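You operate a simulated robot arm through the tools that you are given. There is no shell and no other tool.

The job below is to be done with a simulated robot arm. You get a single attempt, and the scene is never put back.

TASK
Grease the patch between the joint bolts, then run both bolts down.
Fine: Purple pad, from the open grease tin; pad back, lid on. Hands unhurt; nothing dropped, spilt, damaged or left on. Set down upright: purple pad. A coat counts when it lies all over at full strength: go over it till it gets no stronger.

It is judged by the outcome, as a careful person would: the job done as asked, and still so three seconds after it is handed in. It fails if anything else is knocked over, pushed out of place, dropped, spilled or broken. A push-on lid holds only when it is set on centred and level and pressed home; a screw cap is set on level and turned clockwise until tight.

THE ROBOT
A 6-joint arm with a two-finger parallel gripper, fixed in place. Base frame: the origin is on the floor under the middle of its stand, x ahead of it, y to its left, z up; the work surface is at about z = 88. Units: cm, rad, N and s.
With the tool pointing down near the work surface it reaches from about 24 to 64 cm from the base axis. Its first joint turns from -1.152 to 1.152 rad. Payload 2.7 kg.
The tool frame sits at the grasp point between the pads (the TCP): z along the fingers, y along the line on which they close. The tips reach 2.3 cm beyond it. Largest opening 9.4 cm; finger width 3.8, thickness 1; the body of the gripper, 5.4 by 9.6 cm, starts 3.9 cm behind the TCP.
Orientation is that of the tool frame in the base frame, as [roll, pitch, yaw] about the fixed x, y, z axes, in that order (R = Rz(yaw) Ry(pitch) Rx(roll)). With the fingers straight down and closing along the base's y, the tool's x points along the base's -x, its y along +y and its z along -z.

THE INTERFACE
- The arm moves only by the tool jog_arm. Its argument "series" is a list that holds one entry, the list of rows, each a list of 7 numbers: the shift along the base's x, y, z in units of 20 mm (1.0 is 20 mm), then the turn, a rotation vector about the base's x, y, z in units of 4 degrees (1.0 is 4 degrees), then the finger opening in m, from 0 to 0.094. In form: [[[x, y, z, ax, ay, az, grip], ...]]. A call has 1 to 20 rows; each row shifts and turns the commanded pose from where the row before left it. A call with a number of a shift or a turn outside -1 to 1 is refused whole. A row lasts 0.2 s, in which the tool goes at most 5 cm and 0.15 rad; a call with a longer step from one row to the next is refused whole, and so is a gripper value outside its range. Where a pose cannot be reached the arm comes as near as it can. A force on the tool above 40 N (or 10 N above the force at the start of the call, whichever is more), or a blocked arm, ends the call early, and 0.2 s more pass. Each finger travels about 4.5 cm/s and halts on what it meets, pressing with about 38 N; the grip force reading is that of the motor and also rises with nothing between the fingers. The clock runs only during rows and for 0.2 s after the last one: add rows that do not move to give the fingers time. The reply holds the time, the measured pose of the TCP, the force on the tool along the base axes, the opening and the grip force, in the units named above and with some noise, with the torque about the TCP (base axes, N m) and any sound that the robot's microphone picked up, and new pictures: "show" is both (left out), scene, wrist or none.
- Cameras (640 x 400 px; columns grow to the right, rows downward): "scene" is fixed at [9.52, -44.62, 141.28]; the picture's right is [0.58, -0.82, 0.00], its down [-0.37, -0.26, -0.89] and it looks along [0.73, 0.52, -0.46] (base axes); focal length 340 px, centre (320, 200). "wrist" rides on the gripper at [8.6, 1.6, -7.4] in the tool frame; the picture's right is [-0.18, 0.98, 0.00], its down [-0.58, -0.11, -0.81] and it looks along [-0.79, -0.15, 0.59] (tool axes); focal length 243 px, centre (320, 200).
- probe_pixels(camera, pixels): for up to 12 pixels [column, row] of the newest picture of that camera ("zoom" is the newest enlarged one), the place [x, y, z] in the base frame of the surface seen there, good to about 0.2 cm. No time passes.
- enlarge(camera, box): a new picture of the part [left, top, right, bottom] of that camera's present view, enlarged. No time passes.
- job_done(): hands the job in; it is judged then, once.

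Open the gripper and draw the arm clear of the work before you hand the job in, unless the task says otherwise.

The tools are called after ">>>" as name(argument=value, ...) on one line, values as JSON. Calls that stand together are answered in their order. jog_arm: Moves the arm, as the interface text tells. Its arguments: {"type":"object","properties":{"series":{"type":"array","items":{"type":"array","items":{"type":"array","items":{"type":"number"}}}},"show":{"type":"string","enum":["both","scene","wrist","none"]}},"required":["series"]} The other tools are called the same way: probe_pixels (camera, pixels) gives the place of the surface under pixels of a picture; enlarge (camera, box) takes an enlarged picture of a part of a camera's view; job_done () hands the job in.

At the start:

```text
time: 0.0
eef_pos: [36.43, 4.71, 119.21]
tool_rot: [3.141, 0.0, 3.142]
ft_force: [0.4, -0.9, -0.2]
torque: [-0.02, 0.03, 0.01]
opening: 9.4
grip_force: 0.0
```

scene: 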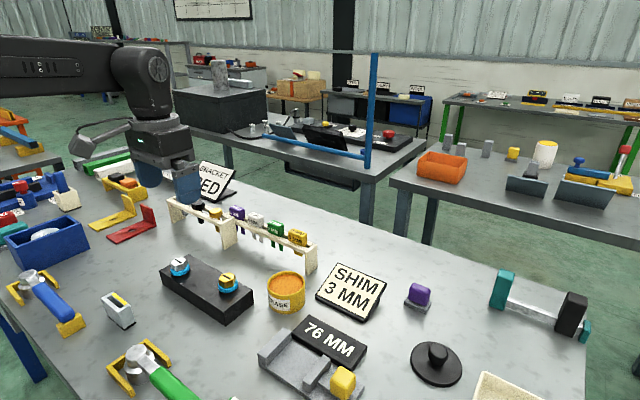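
wrist: 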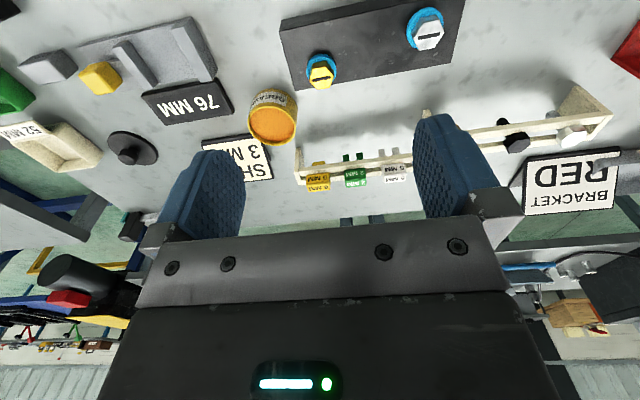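

The scene picture shows the black joint block with two bolts at about (180,265) and (228,283), the grease tin at (286,292), a purple pad at (418,296) and what may be its lid at (437,362). I'll enlarge these to look closely.

>>> enlarge(camera="scene", box=[150, 230, 310, 330])

>>> enlarge(camera="scene", box=[320, 240, 640, 400])

>>> enlarge(camera="scene", box=[150, 160, 330, 272])

>>> enlarge(camera="scene", box=[0, 150, 240, 400])

```text
4.00 times, centred on (230, 280) of scene
```

zoom: 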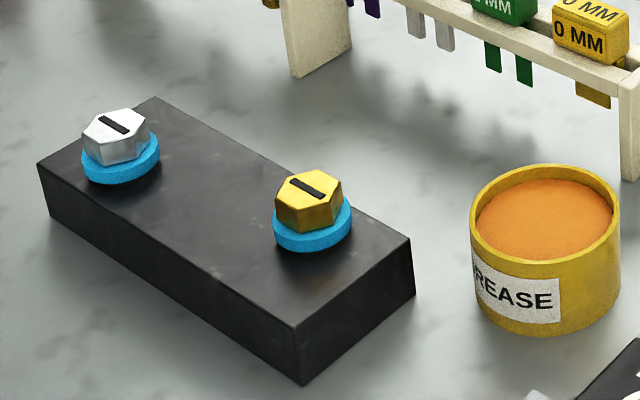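

```text
2.00 times, centred on (480, 320) of scene
```

zoom: 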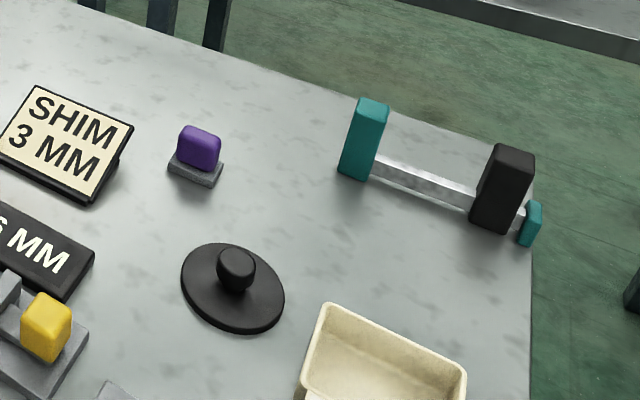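

```text
3.56 times, centred on (240, 216) of scene
```

zoom: 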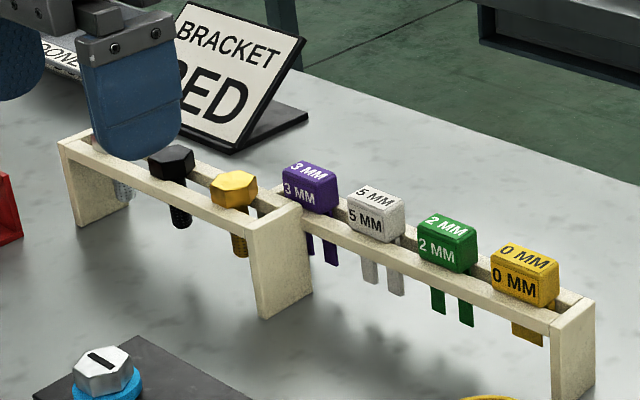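

```text
1.60 times, centred on (120, 275) of scene
```

zoom: 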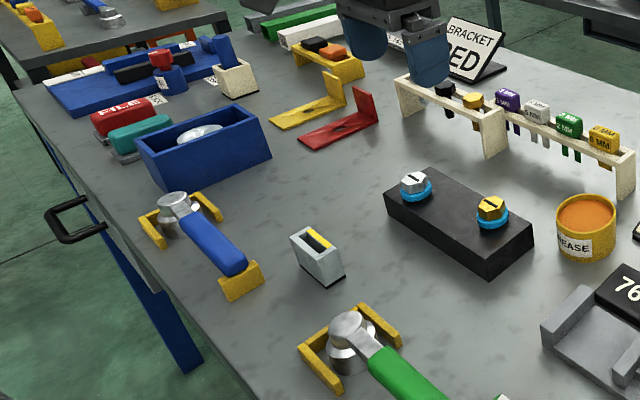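

I'll zoom further at the joint block and the wrist view to find the patch and the bolt details.

>>> enlarge(camera="scene", box=[160, 245, 256, 305])

>>> enlarge(camera="wrist", box=[240, 0, 480, 150])

>>> enlarge(camera="wrist", box=[0, 0, 240, 150])

>>> probe_pixels(camera="scene", pixels=[[180, 262], [228, 278], [205, 278], [195, 268], [286, 286], [437, 353], [418, 372], [418, 290], [412, 302], [430, 306], [455, 365], [413, 360]])

```text
6.67 times, centred on (208, 275) of scene
```

zoom: 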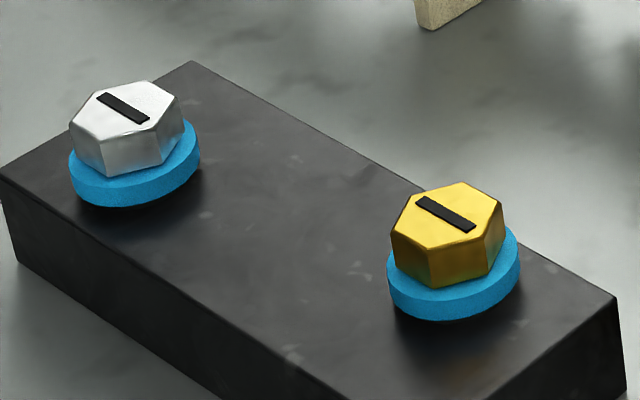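

```text
2.67 times, centred on (360, 75) of wrist
```

zoom: 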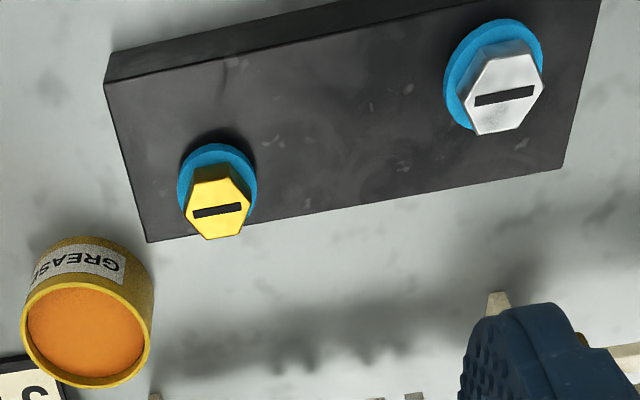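

```text
2.67 times, centred on (120, 75) of wrist
```

zoom: 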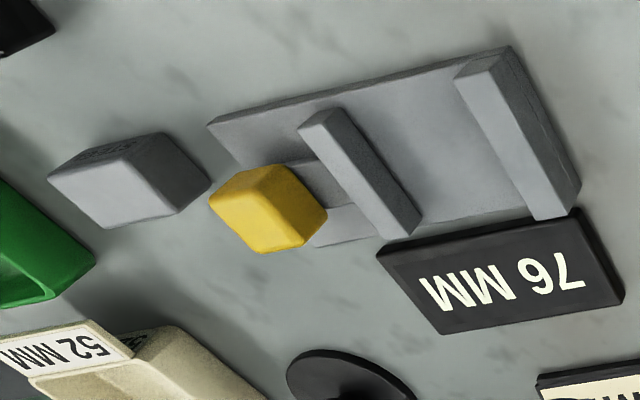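

```text
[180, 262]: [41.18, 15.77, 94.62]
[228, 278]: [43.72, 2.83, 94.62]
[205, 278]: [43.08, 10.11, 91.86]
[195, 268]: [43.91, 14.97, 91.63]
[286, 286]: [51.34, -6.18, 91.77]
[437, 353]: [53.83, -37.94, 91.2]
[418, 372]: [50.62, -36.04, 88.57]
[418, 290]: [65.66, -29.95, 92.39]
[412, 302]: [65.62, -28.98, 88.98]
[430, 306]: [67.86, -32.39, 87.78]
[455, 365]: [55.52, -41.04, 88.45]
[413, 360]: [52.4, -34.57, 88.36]
```

The bolts' tops probe at z≈94.6 over a block top at z≈91.7; the purple pad is far out at about (65.7, -30) and the lid at (53.8, -38). I'll swing the arm to the right, high up, to see the pad and lid with the wrist camera.

>>> jog_arm(series=[[[0, -1, 0.3, 0, 0, -1, 0.094], [0, -1, 0.3, 0, 0, -1, 0.094], [0, -1, 0.3, 0, 0, -1, 0.094], [0, -1, 0.3, 0, 0, -1, 0.094], [0, -1, 0, 0, 0, -1, 0.094], [0, -1, 0, 0, 0, -1, 0.094], [0, -1, 0, 0, 0, -1, 0.094], [0, -1, 0, 0, 0, -1, 0.094], [0, -1, 0, 0, 0, 0, 0.094], [0, -1, 0, 0, 0, 0, 0.094], [0, 0, 0, 0, 0, 0, 0.094]]])

```text
time: 2.4
eef_pos: [36.42, -15.28, 121.53]
tool_rot: [-3.141, 0.0, 2.581]
ft_force: [-0.1, 0.0, -0.5]
torque: [-0.04, 0.0, 0.0]
opening: 9.41
grip_force: 0.1
```

scene: 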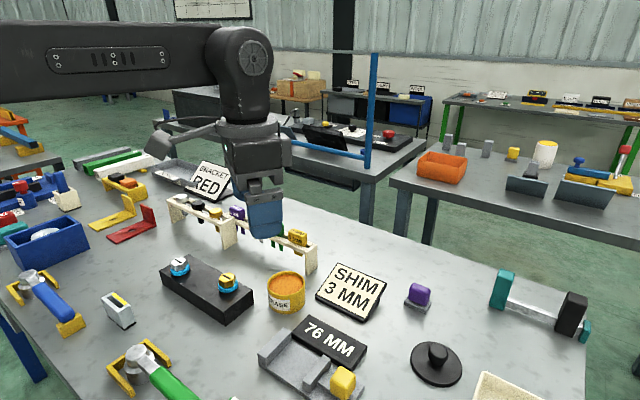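
wrist: 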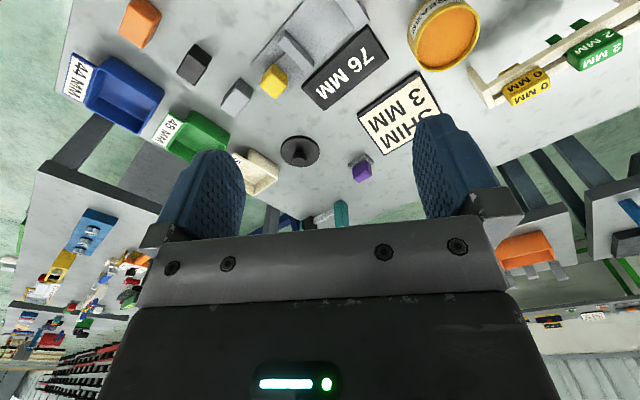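

In the wrist view the purple pad shows at (360,168) and the lid at (300,150). I'll enlarge them and probe positions.

>>> enlarge(camera="wrist", box=[260, 110, 420, 210])

>>> probe_pixels(camera="wrist", pixels=[[360, 172], [360, 158], [300, 148], [282, 150], [319, 150], [300, 164], [300, 137], [445, 35], [412, 40], [478, 30], [432, 68], [366, 160]])

```text
4.00 times, centred on (340, 160) of wrist
```

zoom: 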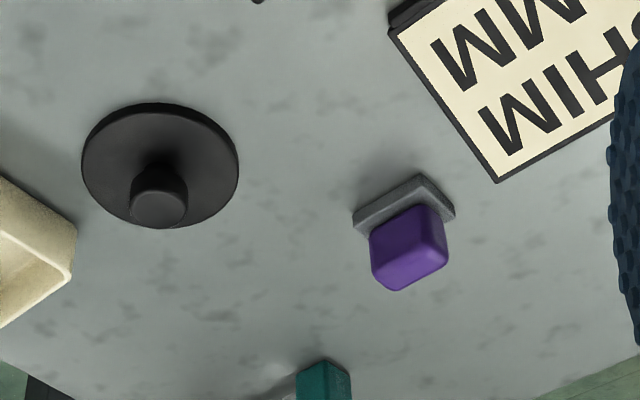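

```text
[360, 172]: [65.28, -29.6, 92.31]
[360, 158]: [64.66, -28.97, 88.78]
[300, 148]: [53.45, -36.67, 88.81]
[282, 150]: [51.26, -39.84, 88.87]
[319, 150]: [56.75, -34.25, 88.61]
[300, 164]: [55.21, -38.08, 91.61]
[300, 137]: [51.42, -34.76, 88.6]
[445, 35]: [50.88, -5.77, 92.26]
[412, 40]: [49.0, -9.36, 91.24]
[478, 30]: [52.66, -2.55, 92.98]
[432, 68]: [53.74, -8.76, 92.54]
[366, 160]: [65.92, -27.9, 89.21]
```

The pad is a grey sole with a purple handle at about (65.3, -29.6), top z≈92.3. I move closer, to above and before it, to look at its shape and heading.

>>> jog_arm(series=[[[0.98, -0.485, -0.825, 0, 0, 0.2, 0.094], [0.98, -0.485, -0.825, 0, 0, 0.2, 0.094], [0.98, -0.485, -0.825, 0, 0, 0.2, 0.094], [0.98, -0.485, -0.825, 0, 0, 0.2, 0.094], [0.98, -0.485, -0.825, 0, 0, 0.2, 0.094], [0.98, -0.485, -0.825, 0, 0, 0.2, 0.094], [0.98, -0.485, -0.825, 0, 0, 0.2, 0.094], [0.98, -0.485, -0.825, 0, 0, 0.2, 0.094], [0.98, -0.485, -0.825, 0, 0, 0.2, 0.094], [0.98, -0.485, -0.825, 0, 0, 0.2, 0.094], [0, 0, 0, 0, 0, 0, 0.094]]])

```text
time: 4.8
eef_pos: [56.07, -24.92, 105.0]
tool_rot: [-3.141, 0.0, 2.723]
ft_force: [0.2, 0.3, -0.5]
torque: [-0.03, 0.0, 0.01]
opening: 9.42
grip_force: 0.0
```

scene: 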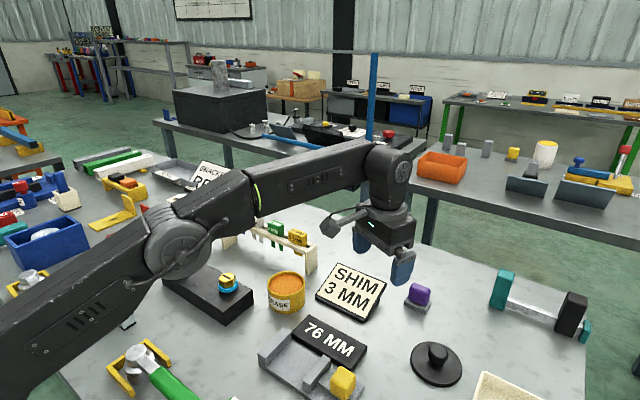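
wrist: 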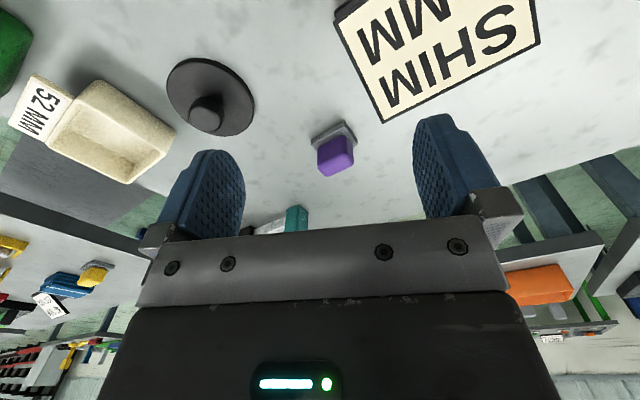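

The pad shows at (334,155) in the wrist view, lid at (208,97). I enlarge the pad and probe handle and sole corners.

>>> enlarge(camera="wrist", box=[288, 105, 384, 185])

>>> enlarge(camera="scene", box=[386, 272, 450, 318])

```text
5.00 times, centred on (336, 145) of wrist
```

zoom: 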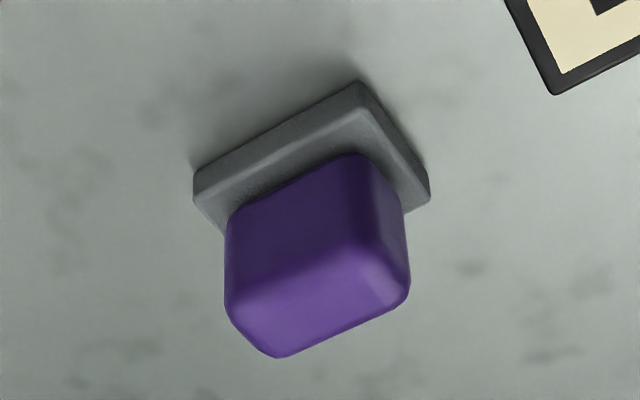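

```text
8.70 times, centred on (418, 295) of scene
```

zoom: 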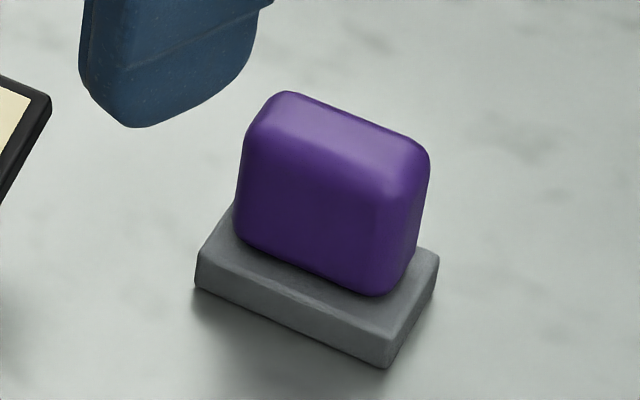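

I probe the corners of the pad in the enlarged scene picture.

>>> probe_pixels(camera="zoom", pixels=[[205, 256], [383, 338], [434, 260], [200, 282], [383, 362], [433, 280], [262, 125], [400, 180], [415, 150], [290, 102], [250, 235], [380, 285]])

```text
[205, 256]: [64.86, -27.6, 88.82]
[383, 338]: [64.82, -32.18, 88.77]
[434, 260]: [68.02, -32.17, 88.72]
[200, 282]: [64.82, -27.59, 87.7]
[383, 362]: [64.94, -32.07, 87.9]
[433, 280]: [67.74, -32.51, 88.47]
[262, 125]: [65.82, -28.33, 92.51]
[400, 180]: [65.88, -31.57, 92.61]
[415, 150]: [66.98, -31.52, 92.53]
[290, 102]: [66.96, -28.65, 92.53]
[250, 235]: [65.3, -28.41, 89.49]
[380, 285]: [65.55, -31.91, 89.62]
```

The pad lies square to the base axes: sole about x 64.9–68, y −27.6 to −32.2, handle about 2 × 3.5 × 3.7 cm centred near (66.3, −30), top 92.5. It is past the tool-down reach, so I square up the tool (closing along y) and tilt it outwards 40°, staying well above.

>>> jog_arm(series=[[[0.1, -0.42, 0, 0, 0, 1, 0.07], [0.1, -0.42, 0, 0, 0, 1, 0.07], [0.1, -0.42, 0, 0, 0, 1, 0.07], [0.1, -0.42, 0, 0, 0, 1, 0.07], [0.1, -0.42, 0, 0, 0, 1, 0.07], [0.1, -0.42, 0, 0, 0, 1, 0.07], [0, 0, 0, 0, -1, 0, 0.07], [0, 0, 0, 0, -1, 0, 0.07], [0, 0, 0, 0, -1, 0, 0.07], [0, 0, 0, 0, -1, 0, 0.07], [0, 0, 0, 0, -1, 0, 0.07], [0, 0, 0, 0, -1, 0, 0.07], [0, 0, 0, 0, -1, 0, 0.07], [0, 0, 0, 0, -1, 0, 0.07], [0, 0, 0, 0, -1, 0, 0.07], [0, 0, 0, 0, -1, 0, 0.07], [0, 0, 0, 0, 0, 0, 0.07]]])

```text
time: 8.4
eef_pos: [55.15, -28.79, 104.48]
tool_rot: [-3.138, 0.7, 3.14]
ft_force: [-0.2, -0.4, -0.7]
torque: [0.0, 0.02, -0.03]
opening: 7.01
grip_force: 0.0
out of reach, approached as far as the arm can: row 3, 5, 6
```

scene: 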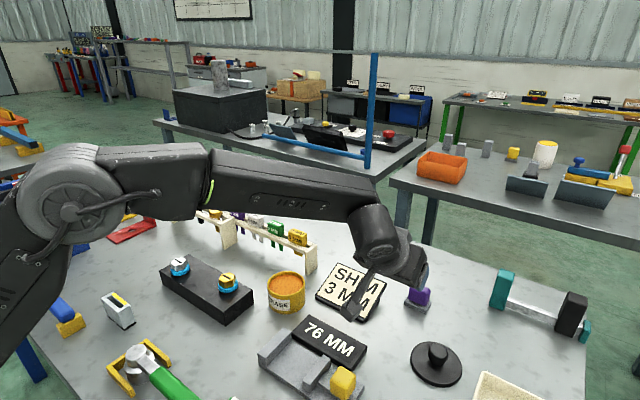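
wrist: 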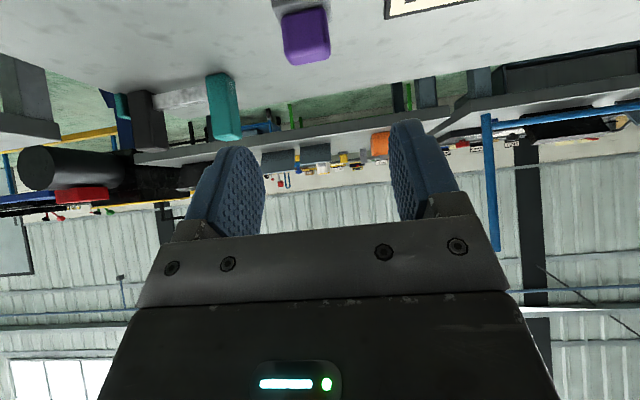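

The tilted pose is reached: TCP (55.2, −28.8, 104.5), pitch 0.70. The pad is ahead at (305,35) in the wrist view; I go to a pre-grasp point 5 cm short along the tool axis.

>>> jog_arm(series=[[[0.66, -0.1, -0.675, 0, 0, 0, 0.07], [0.66, -0.1, -0.675, 0, 0, 0, 0.07], [0.66, -0.1, -0.675, 0, 0, 0, 0.07], [0.66, -0.1, -0.675, 0, 0, 0, 0.07], [0.66, -0.1, -0.675, 0, 0, 0, 0.07], [0.66, -0.1, -0.675, 0, 0, 0, 0.07], [0, 0, 0, 0, 0, 0, 0.07]]])

```text
time: 10.0
eef_pos: [63.15, -30.03, 96.32]
tool_rot: [3.14, 0.699, 3.141]
ft_force: [-0.4, 0.2, -1.3]
torque: [0.04, 0.0, 0.02]
opening: 7.02
grip_force: 0.1
```

scene: 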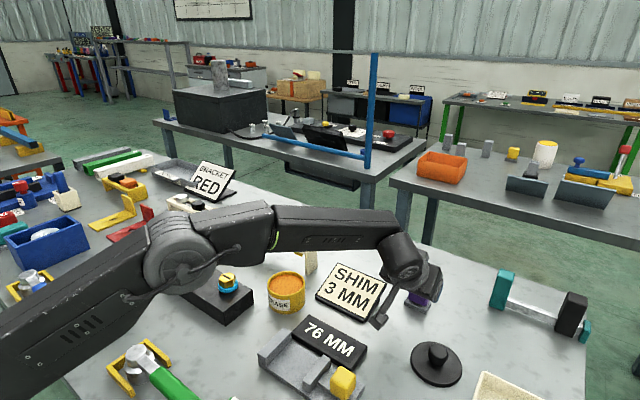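
wrist: 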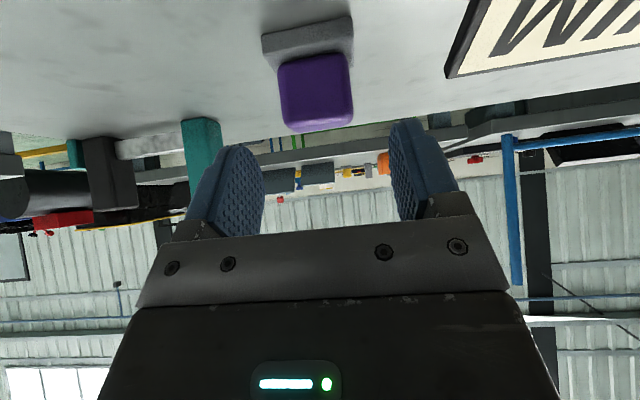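

Pre-grasp is reached. Since the tilted wrist camera stalk hangs low near the sign (scene (380,318)), I probe the sign's and lid's nearest edges before going down.

>>> enlarge(camera="scene", box=[310, 220, 470, 330])

>>> probe_pixels(camera="scene", pixels=[[384, 283], [365, 315], [368, 322], [340, 265], [318, 295], [381, 318], [420, 350], [428, 345], [345, 340], [365, 348], [375, 300], [383, 292]])

>>> probe_pixels(camera="wrist", pixels=[[313, 65], [290, 65], [340, 65], [286, 110], [345, 110], [300, 85], [330, 85], [450, 70], [470, 20]])

```text
3.64 times, centred on (390, 275) of scene
```

zoom: 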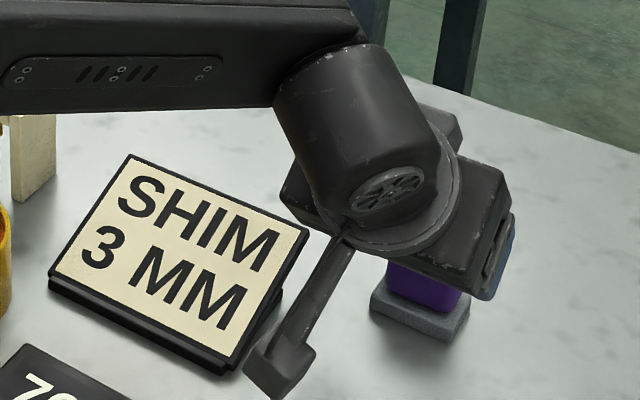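

```text
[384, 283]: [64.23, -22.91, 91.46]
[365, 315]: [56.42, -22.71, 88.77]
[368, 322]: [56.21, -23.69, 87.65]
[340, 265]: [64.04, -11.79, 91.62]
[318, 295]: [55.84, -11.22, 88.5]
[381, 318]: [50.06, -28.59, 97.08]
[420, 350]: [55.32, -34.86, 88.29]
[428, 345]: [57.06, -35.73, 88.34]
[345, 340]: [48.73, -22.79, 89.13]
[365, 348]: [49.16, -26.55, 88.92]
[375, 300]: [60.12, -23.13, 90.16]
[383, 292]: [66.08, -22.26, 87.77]
```

```text
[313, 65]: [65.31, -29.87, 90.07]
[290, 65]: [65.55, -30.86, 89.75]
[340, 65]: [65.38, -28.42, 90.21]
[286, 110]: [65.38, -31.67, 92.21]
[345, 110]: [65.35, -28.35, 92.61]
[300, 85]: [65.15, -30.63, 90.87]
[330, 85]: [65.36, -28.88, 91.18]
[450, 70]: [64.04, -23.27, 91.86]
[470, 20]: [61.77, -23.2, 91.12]
```

Camera stalk (y≈−28.6) clears the sign (edge y≈−23.5) and lid (y<−33.5). Handle spans y −31.7…−28.3, front face x≈65.3; I go down onto it with open fingers.

>>> jog_arm(series=[[[0.525, 0, -0.65, 0, 0, 0, 0.07], [0.525, 0, -0.65, 0, 0, 0, 0.07], [0.525, 0, -0.65, 0, 0, 0, 0.07], [0, 0, 0, 0, 0, 0, 0.07]]])

```text
time: 11.0
eef_pos: [66.2, -29.93, 92.42]
tool_rot: [-3.14, 0.699, -3.141]
ft_force: [-0.1, -0.5, 0.2]
torque: [-0.01, -0.01, 0.02]
opening: 7.01
grip_force: 0.1
```

scene: 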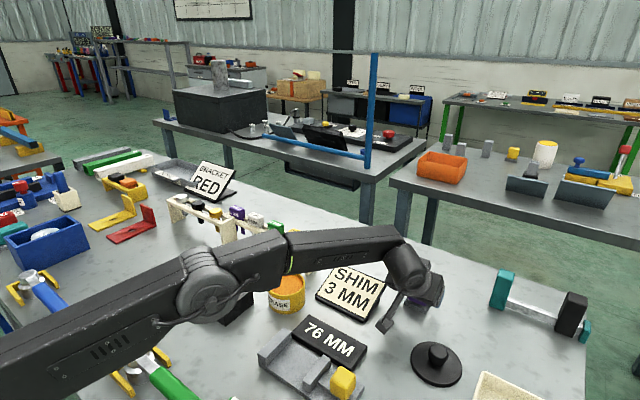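
wrist: 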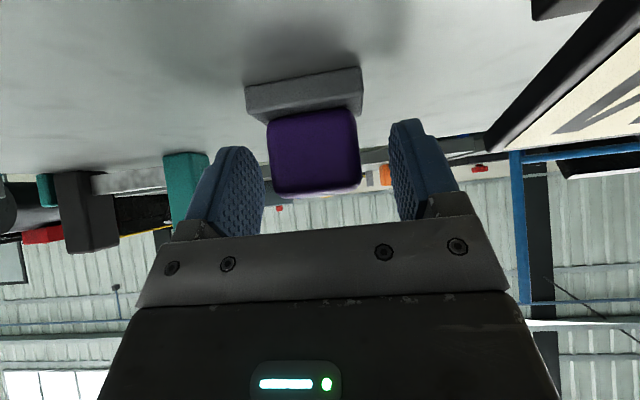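

The handle sits between the fingers in the wrist view (268–360 columns). I check its centring by probing before closing.

>>> probe_pixels(camera="wrist", pixels=[[275, 150], [355, 150], [315, 150], [275, 180], [355, 180], [260, 165], [395, 150], [250, 100], [358, 95]])

```text
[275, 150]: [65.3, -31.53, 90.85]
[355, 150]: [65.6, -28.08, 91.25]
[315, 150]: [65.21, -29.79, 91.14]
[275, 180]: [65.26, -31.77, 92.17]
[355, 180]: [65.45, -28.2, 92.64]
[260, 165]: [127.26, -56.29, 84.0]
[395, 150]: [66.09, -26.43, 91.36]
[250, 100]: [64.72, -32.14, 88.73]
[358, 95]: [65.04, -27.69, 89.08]
```

The handle's middle is at y≈−29.9, matching the TCP, so I close the fingers on it.

>>> jog_arm(series=[[[0, 0, 0, 0, 0, 0, 0.02], [0, 0, 0, 0, 0, 0, 0.02], [0, 0, 0, 0, 0, 0, 0.02], [0, 0, 0, 0, 0, 0, 0.02]]])

```text
time: 12.0
eef_pos: [66.21, -29.97, 92.54]
tool_rot: [-3.141, 0.699, -3.141]
ft_force: [0.8, 0.5, 0.1]
torque: [-0.03, -0.02, 0.0]
opening: 4.17
grip_force: 38.4
```

scene: 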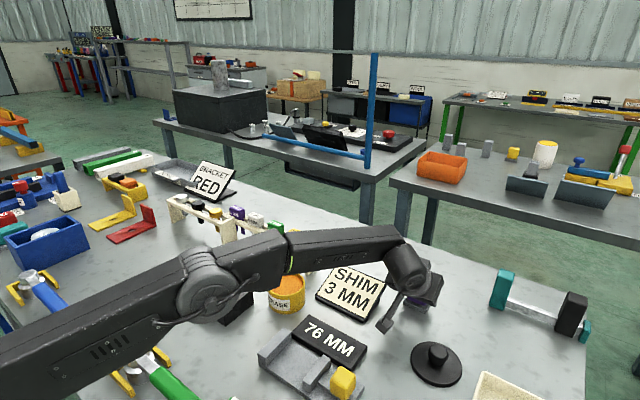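
wrist: 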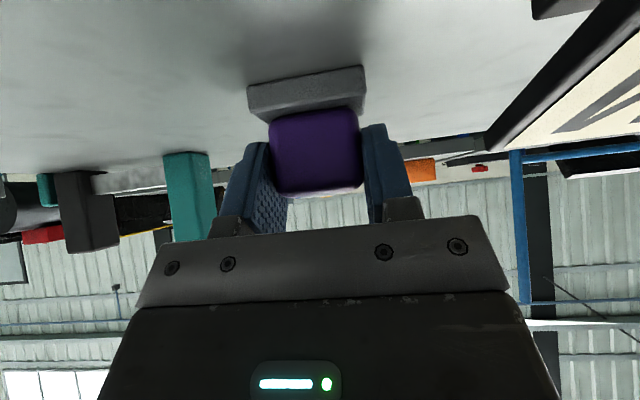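

Opening stopped at 4.17 with 38 N, so the pad is gripped. I lift straight up 4 cm and look.

>>> jog_arm(series=[[[0, 0, 0.5, 0, 0, 0, 0.02], [0, 0, 0.5, 0, 0, 0, 0.02], [-0.2, 0, 0.5, 0, 0, 0, 0.02], [-0.2, 0, 0.5, 0, 0, 0, 0.02], [0, 0, 0, 0, 0, 0, 0.02]]])

```text
time: 13.2
eef_pos: [65.49, -29.99, 96.41]
tool_rot: [-3.141, 0.697, 3.141]
ft_force: [0.3, -0.3, -1.0]
torque: [-0.02, 0.04, 0.0]
opening: 4.19
grip_force: 37.7
```

scene: 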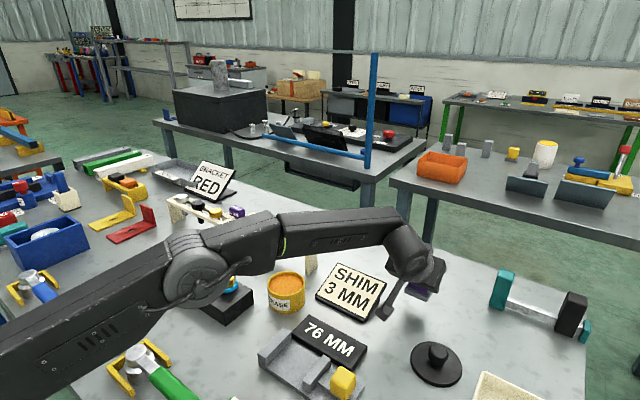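
wrist: 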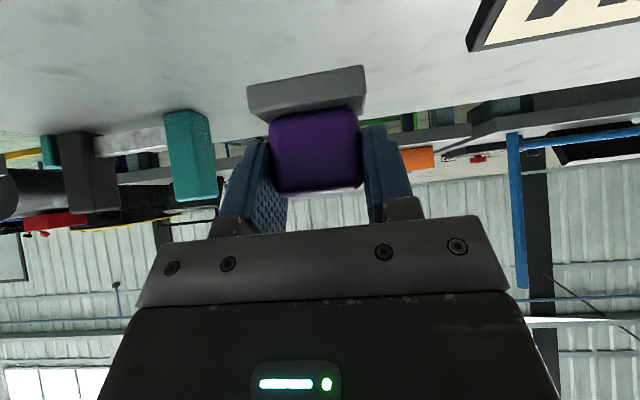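

The pad is lifted level. Now I measure the tin's rim and grease in the scene view around (286,290).

>>> enlarge(camera="scene", box=[250, 260, 330, 320])

>>> probe_pixels(camera="scene", pixels=[[272, 282], [286, 276], [299, 283], [286, 292], [286, 285], [278, 288], [295, 289], [268, 284], [304, 283], [286, 273], [286, 296], [286, 312]])

```text
6.67 times, centred on (290, 290) of scene
```

zoom: 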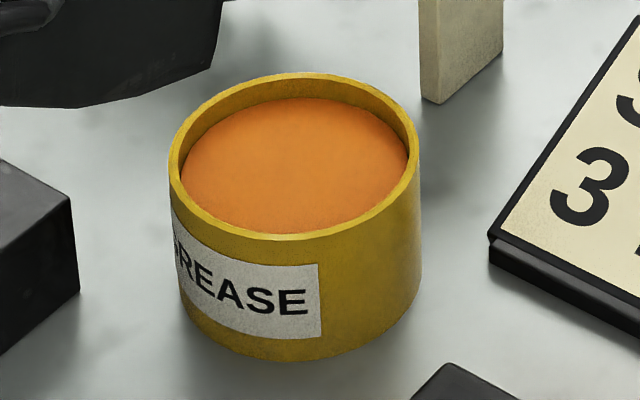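

```text
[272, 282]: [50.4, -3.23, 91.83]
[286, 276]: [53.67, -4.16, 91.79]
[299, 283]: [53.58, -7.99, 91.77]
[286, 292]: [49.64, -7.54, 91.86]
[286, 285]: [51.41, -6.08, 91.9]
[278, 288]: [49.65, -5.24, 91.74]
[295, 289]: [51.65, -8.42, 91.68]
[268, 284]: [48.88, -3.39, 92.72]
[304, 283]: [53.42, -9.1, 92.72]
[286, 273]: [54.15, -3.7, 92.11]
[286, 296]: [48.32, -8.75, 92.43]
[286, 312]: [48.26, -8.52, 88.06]
```

Tin rim centre ≈ (51.1, −6.2), rim z≈92.8, grease z≈91.8, inner radius ≈3.5. I lift the pad to z≈106 and carry it over the tin, keeping the tilt.

>>> jog_arm(series=[[[-0.55, 0.2, 0.96, 0, 0, 0, 0.02], [-0.55, 0.2, 0.96, 0, 0, 0, 0.02], [-0.55, 0.2, 0.96, 0, 0, 0, 0.02], [-0.55, 0.2, 0.96, 0, 0, 0, 0.02], [-0.55, 0.2, 0.96, 0, 0, 0, 0.02], [-0.418, 0.989, 0, 0, 0, 0, 0.02], [-0.418, 0.989, 0, 0, 0, 0, 0.02], [-0.418, 0.989, 0, 0, 0, 0, 0.02], [-0.418, 0.989, 0, 0, 0, 0, 0.02], [-0.418, 0.989, 0, 0, 0, 0, 0.02], [-0.418, 0.989, 0, 0, 0, 0, 0.02], [-0.418, 0.989, 0, 0, 0, 0, 0.02], [-0.418, 0.989, 0, 0, 0, 0, 0.02], [-0.418, 0.989, 0, 0, 0, 0, 0.02], [-0.418, 0.989, 0, 0, 0, 0, 0.02], [-0.418, 0.989, 0, 0, 0, 0, 0.02], [0, 0, 0, 0, 0, 0, 0.02], [0, 0, 0, 0, 0, 0, 0.02]]])

```text
time: 17.0
eef_pos: [50.61, -6.0, 106.11]
tool_rot: [3.141, 0.698, 3.141]
ft_force: [1.0, -0.6, -2.0]
torque: [0.01, -0.03, -0.01]
opening: 4.15
grip_force: 38.4
```

scene: 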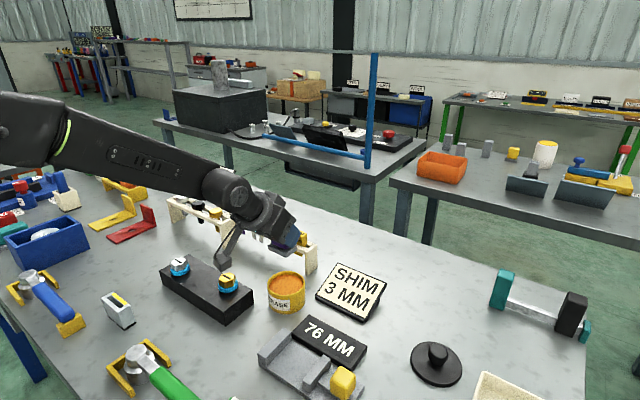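
wrist: 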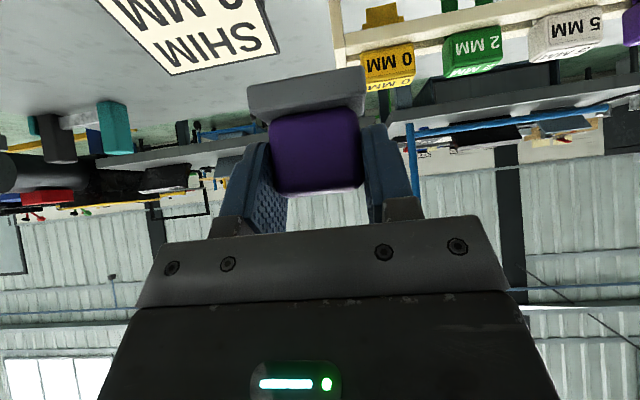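

I probe the shim rack beyond the tin, to be sure the fingers clear it on the way down, and the block corners for later.

>>> probe_pixels(camera="scene", pixels=[[312, 265], [312, 248], [300, 250], [228, 238], [189, 279], [162, 266], [223, 320], [253, 300], [190, 258], [228, 292], [181, 267], [205, 277]])

>>> probe_pixels(camera="wrist", pixels=[[390, 65], [340, 30], [345, 50], [475, 45], [260, 90], [300, 90], [355, 80]])

>>> enlarge(camera="scene", box=[150, 245, 260, 325])

```text
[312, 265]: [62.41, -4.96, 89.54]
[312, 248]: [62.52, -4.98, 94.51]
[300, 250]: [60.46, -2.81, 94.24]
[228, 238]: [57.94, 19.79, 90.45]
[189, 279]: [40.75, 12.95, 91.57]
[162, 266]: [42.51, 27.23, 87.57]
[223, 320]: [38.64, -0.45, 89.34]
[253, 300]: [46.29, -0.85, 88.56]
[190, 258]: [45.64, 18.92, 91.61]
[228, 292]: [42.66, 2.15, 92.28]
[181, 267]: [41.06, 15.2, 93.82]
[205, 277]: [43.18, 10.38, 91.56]
```

```text
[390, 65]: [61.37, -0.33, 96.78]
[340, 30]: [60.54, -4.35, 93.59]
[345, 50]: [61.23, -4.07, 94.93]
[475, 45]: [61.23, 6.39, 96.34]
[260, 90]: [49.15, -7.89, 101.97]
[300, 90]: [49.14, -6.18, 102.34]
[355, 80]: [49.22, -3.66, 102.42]
```

```text
5.00 times, centred on (205, 285) of scene
```

zoom: 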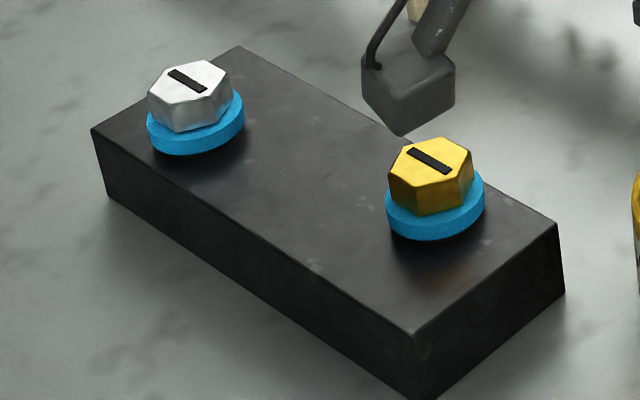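

The block top is x 38.7–46.5, y −0.7–21, z 91.6, bolts near (43.9, 3.6) and (41.2, 16.4); the rack is at x>60, so it's clear. I lower the pad centred over the tin to just above the rim.

>>> jog_arm(series=[[[0.085, -0.075, -0.85, 0, 0, 0, 0.02], [0.085, -0.075, -0.85, 0, 0, 0, 0.02], [0, 0, -0.85, 0, 0, 0, 0.02], [0, 0, -0.6, 0, 0, 0, 0.02], [0, 0, -0.5, 0, 0, 0, 0.02], [0, 0, 0, 0, 0, 0, 0.02]]])

```text
time: 18.4
eef_pos: [51.05, -6.42, 98.77]
tool_rot: [-3.141, 0.697, -3.141]
ft_force: [0.1, -0.8, -1.0]
torque: [0.0, -0.01, -0.01]
opening: 4.14
grip_force: 37.8
```

scene: 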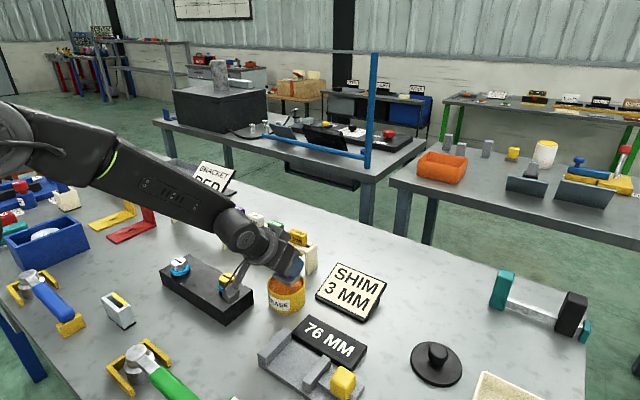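
wrist: 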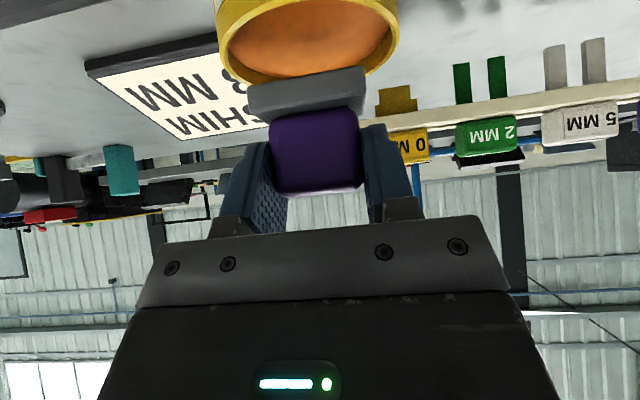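

Sole (columns 247–366) lines up with the tin (217–398). I descend gently to just about the grease surface.

>>> jog_arm(series=[[[0, 0, -0.4, 0, 0, 0, 0.02], [0, 0, -0.4, 0, 0, 0, 0.02], [0, 0, -0.2, 0, 0, 0, 0.02], [0, 0, -0.15, 0, 0, 0, 0.02], [0, 0, 0, 0, 0, 0, 0.02]]])

```text
time: 19.6
eef_pos: [51.15, -6.3, 96.56]
tool_rot: [-3.139, 0.705, 3.141]
ft_force: [-4.2, 1.0, 14.8]
torque: [0.23, 0.46, 0.03]
opening: 4.16
grip_force: 38.2
```

scene: 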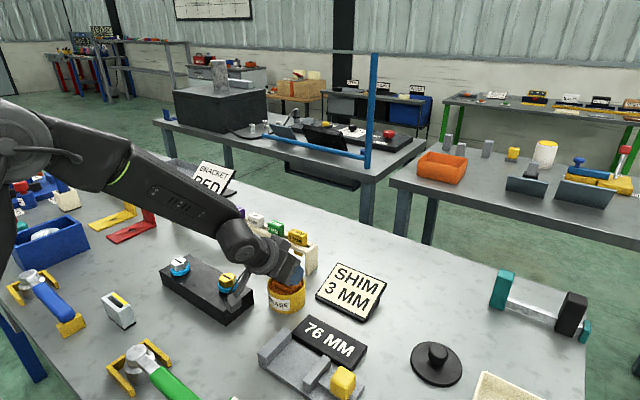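
wrist: 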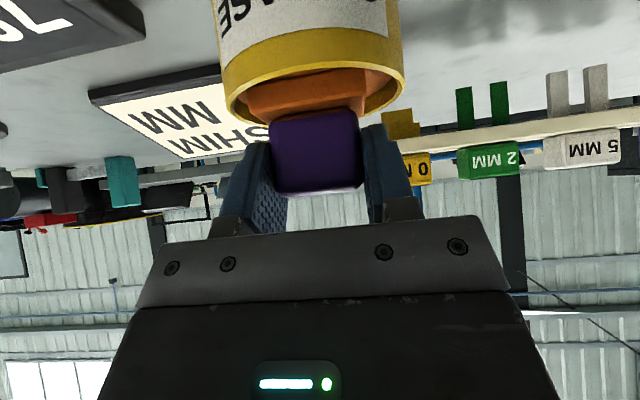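

The sole has turned orange and the force is 14.8 N: the pad is loaded. I lift straight up out of the tin.

>>> jog_arm(series=[[[0, 0, 0.3, 0, 0, 0, 0.02], [0, 0, 0.5, 0, 0, 0, 0.02], [0, 0, 0.8, 0, 0, 0, 0.02], [0, 0, 0.8, 0, 0, 0, 0.02], [0, 0, 0.8, 0, 0, 0, 0.02], [0, 0, 0.8, 0, 0, 0, 0.02], [0, 0, 0, 0, 0, 0, 0.02]]])

>>> probe_pixels(camera="scene", pixels=[[118, 300], [118, 322], [107, 295], [130, 325], [30, 280], [50, 300], [70, 325], [180, 275], [140, 350], [165, 372], [18, 280], [50, 275]])

```text
time: 21.2
eef_pos: [51.14, -6.35, 104.47]
tool_rot: [-3.141, 0.699, -3.141]
ft_force: [-0.6, 0.8, -2.7]
torque: [0.02, -0.01, -0.01]
opening: 4.15
grip_force: 37.7
```

scene: 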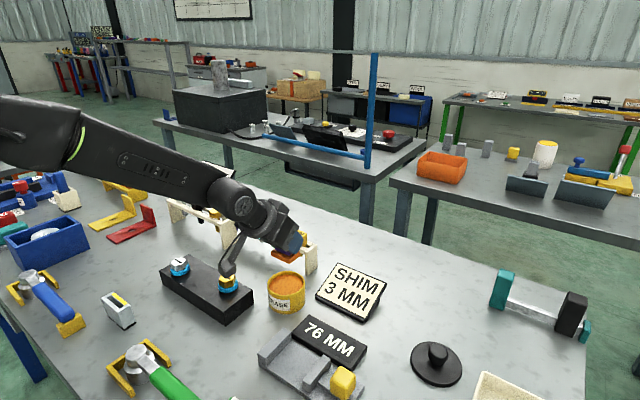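
wrist: 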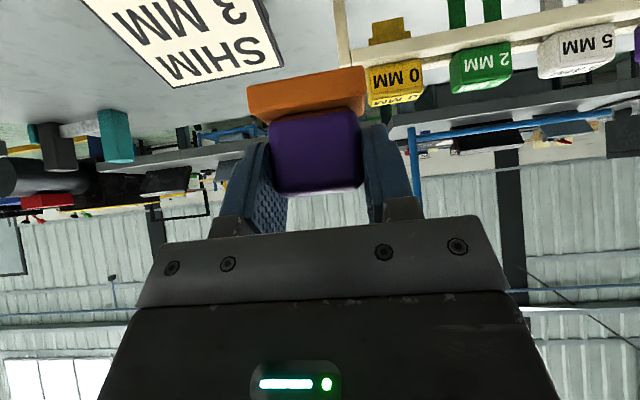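

```text
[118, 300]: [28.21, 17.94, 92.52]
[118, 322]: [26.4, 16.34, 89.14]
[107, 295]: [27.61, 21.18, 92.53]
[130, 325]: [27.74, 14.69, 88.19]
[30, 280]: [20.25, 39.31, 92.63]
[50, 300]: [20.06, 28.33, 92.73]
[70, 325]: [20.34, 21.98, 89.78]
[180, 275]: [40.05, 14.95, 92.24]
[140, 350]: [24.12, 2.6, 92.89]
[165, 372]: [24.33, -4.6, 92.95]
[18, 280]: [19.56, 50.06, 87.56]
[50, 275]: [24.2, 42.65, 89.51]
```

Pad is loaded and clear; the silver box (x 26–29, y 15–21, z 92.5) will be clear of the camera stalk. I carry the pad over the middle between the bolts at (42.6, 10.1), still high.

>>> jog_arm(series=[[[-0.48, 0.908, 0, 0, 0, 0, 0.02], [-0.48, 0.908, 0, 0, 0, 0, 0.02], [-0.48, 0.908, 0, 0, 0, 0, 0.02], [-0.48, 0.908, 0, 0, 0, 0, 0.02], [-0.48, 0.908, 0, 0, 0, 0, 0.02], [-0.48, 0.908, 0, 0, 0, 0, 0.02], [-0.48, 0.908, 0, 0, 0, 0, 0.02], [-0.48, 0.908, 0, 0, 0, 0, 0.02], [-0.48, 0.908, 0, 0, 0, 0, 0.02], [0, 0, 0, 0, 0, 0, 0.02]]])

```text
time: 23.4
eef_pos: [42.33, 9.95, 104.47]
tool_rot: [-3.14, 0.699, 3.14]
ft_force: [0.1, 0.3, -1.8]
torque: [-0.03, 0.0, 0.03]
opening: 4.14
grip_force: 37.9
```

scene: 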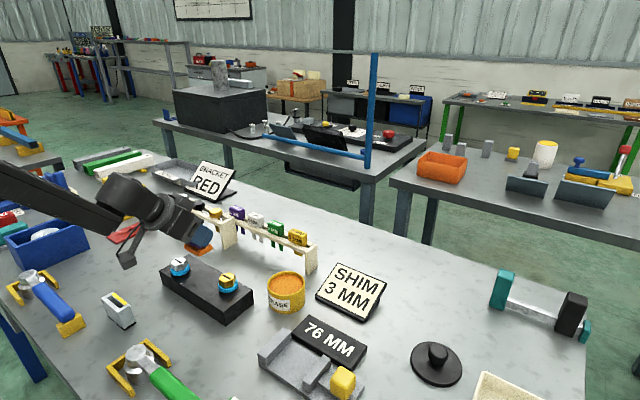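
wrist: 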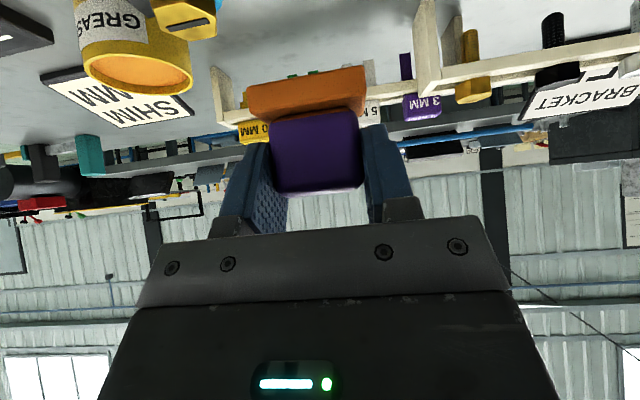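

The pad hangs over the gap between bolts. I lower it to just over the block top (sole about 1 cm above).

>>> jog_arm(series=[[[0, 0, -0.8, 0, 0, 0, 0.02], [0, 0, -0.8, 0, 0, 0, 0.02], [0, 0, -0.8, 0, 0, 0, 0.02], [0, 0, -0.6, 0, 0, 0, 0.02], [0.05, 0, -0.3, 0, 0, 0, 0.02], [0, 0, 0, 0, 0, 0, 0.02]]])

```text
time: 24.8
eef_pos: [42.52, 10.04, 97.84]
tool_rot: [-3.14, 0.699, 3.141]
ft_force: [0.0, -0.5, -1.4]
torque: [-0.03, 0.02, 0.01]
opening: 4.17
grip_force: 38.4
```

scene: 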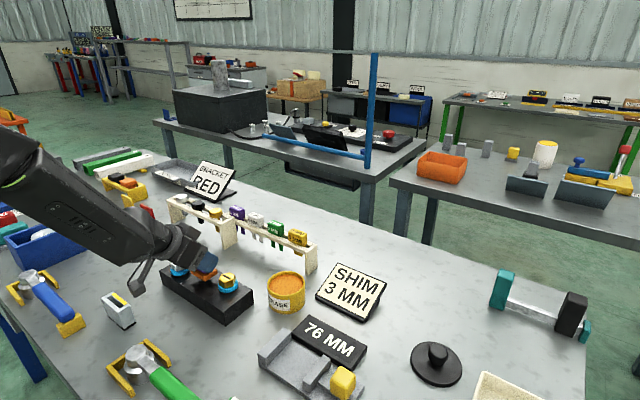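
wrist: 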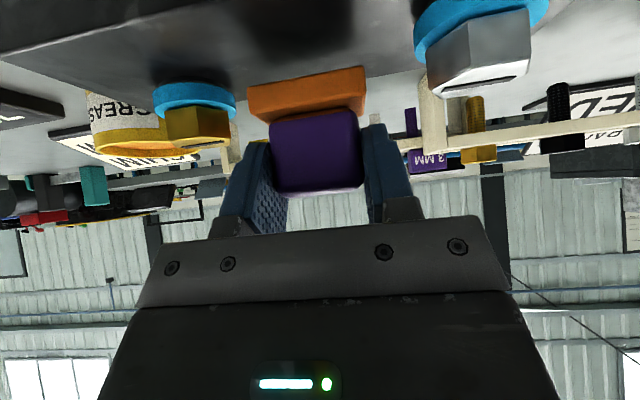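

I enlarge the scene and wrist views around the pad to check clearance to both bolts.

>>> enlarge(camera="scene", box=[150, 235, 260, 320])

>>> enlarge(camera="wrist", box=[140, 0, 560, 200])

>>> probe_pixels(camera="wrist", pixels=[[195, 88], [158, 95], [236, 100], [200, 125], [415, 45], [430, 80], [445, 75], [480, 65], [545, 15], [310, 50]])

```text
4.71 times, centred on (205, 278) of scene
```

zoom: 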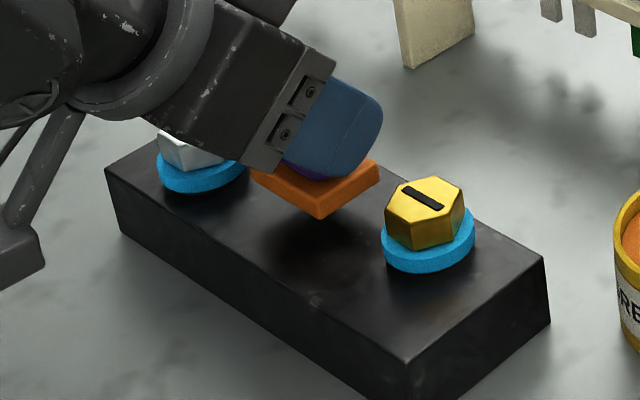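

```text
1.52 times, centred on (350, 100) of wrist
```

zoom: 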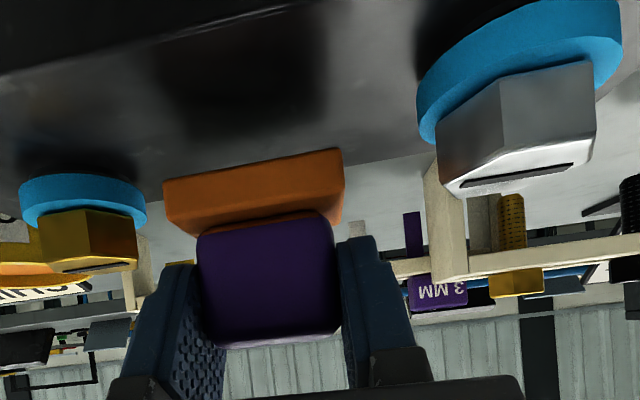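

```text
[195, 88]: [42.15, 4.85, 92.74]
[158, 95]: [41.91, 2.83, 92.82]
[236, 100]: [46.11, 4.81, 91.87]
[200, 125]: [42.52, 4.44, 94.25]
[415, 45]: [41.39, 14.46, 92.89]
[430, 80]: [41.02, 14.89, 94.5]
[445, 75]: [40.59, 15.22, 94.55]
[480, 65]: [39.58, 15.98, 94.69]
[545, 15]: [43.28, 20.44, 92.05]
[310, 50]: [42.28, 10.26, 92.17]
```

Pad clears both bolts by roughly 2 cm on each side. I lower it gently toward contact.

>>> jog_arm(series=[[[0, 0, -0.3, 0, 0, 0, 0.02], [0, 0, -0.2, 0, 0, 0, 0.02], [0, 0, -0.15, 0, 0, 0, 0.02], [0, 0, -0.05, 0, 0, 0, 0.02], [0, 0, 0, 0, 0, 0, 0.02]]], show="scene")

```text
time: 26.0
eef_pos: [42.59, 10.03, 96.5]
tool_rot: [-3.14, 0.7, -3.141]
ft_force: [-0.2, 0.1, -2.0]
torque: [0.01, 0.01, -0.02]
opening: 4.16
grip_force: 38.1
```

scene: 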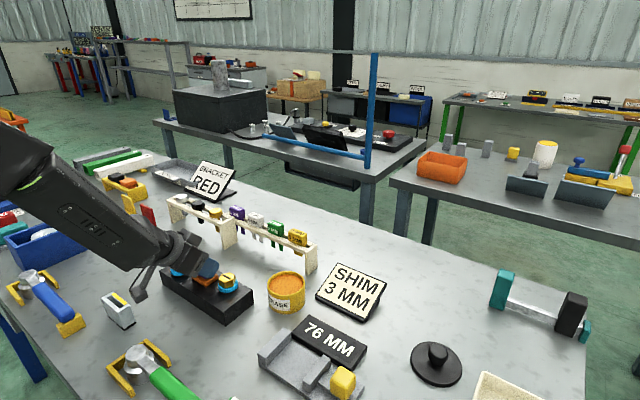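

No contact yet at z 96.5 (force −2 N is just the weight). I lower in 1 mm steps.

>>> jog_arm(series=[[[0, 0, -0.08, 0, 0, 0, 0.02], [0, 0, -0.07, 0, 0, 0, 0.02], [0, 0, 0, 0, 0, 0, 0.02]]], show="wrist")

```text
time: 26.8
eef_pos: [42.53, 10.02, 96.36]
tool_rot: [3.14, 0.705, 3.141]
ft_force: [-7.2, 0.1, 29.0]
torque: [0.12, 0.57, 0.01]
opening: 4.17
grip_force: 38.1
```

wrist: 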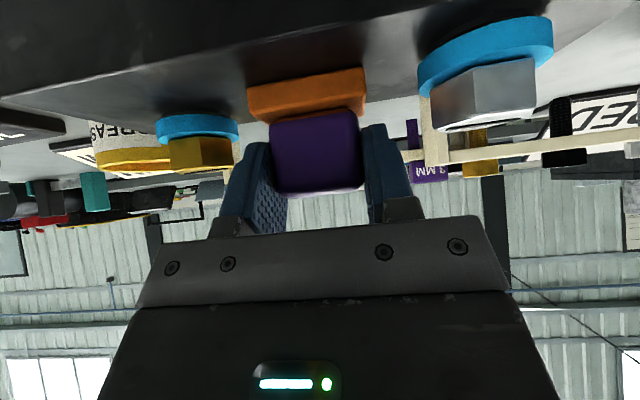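

Contact: 29 N at z 96.36. I ease off a touch and rub in x strokes at y≈8.9, keeping the fingers away from the gold bolt.

>>> jog_arm(series=[[[0, 0, 0.05, 0, 0, 0, 0.02], [0, -0.28, 0, 0, 0, 0, 0.02], [0, -0.28, 0, 0, 0, 0, 0.02], [0.48, 0, 0, 0, 0, 0, 0.02], [0.48, 0, 0, 0, 0, 0, 0.02], [-0.48, 0, 0, 0, 0, 0, 0.02], [-0.48, 0, 0, 0, 0, 0, 0.02], [-0.48, 0, 0, 0, 0, 0, 0.02], [-0.48, 0, 0, 0, 0, 0, 0.02], [0.48, 0, 0, 0, 0, 0, 0.02], [0.48, 0, 0, 0, 0, 0, 0.02], [0, 0, 0, 0, 0, 0, 0.02]]])

```text
time: 29.4
eef_pos: [42.46, 8.92, 96.39]
tool_rot: [3.141, 0.701, -3.14]
ft_force: [-10.7, 2.7, 28.2]
torque: [0.12, -0.07, 0.05]
opening: 4.17
grip_force: 37.9
```

scene: 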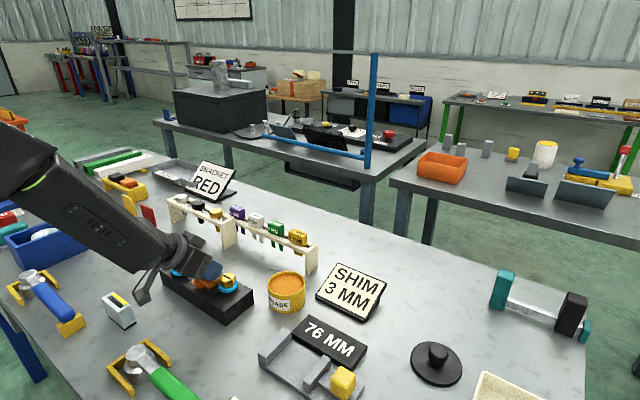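
wrist: 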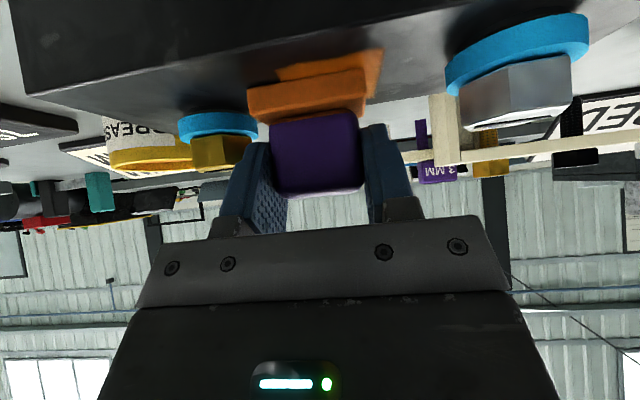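

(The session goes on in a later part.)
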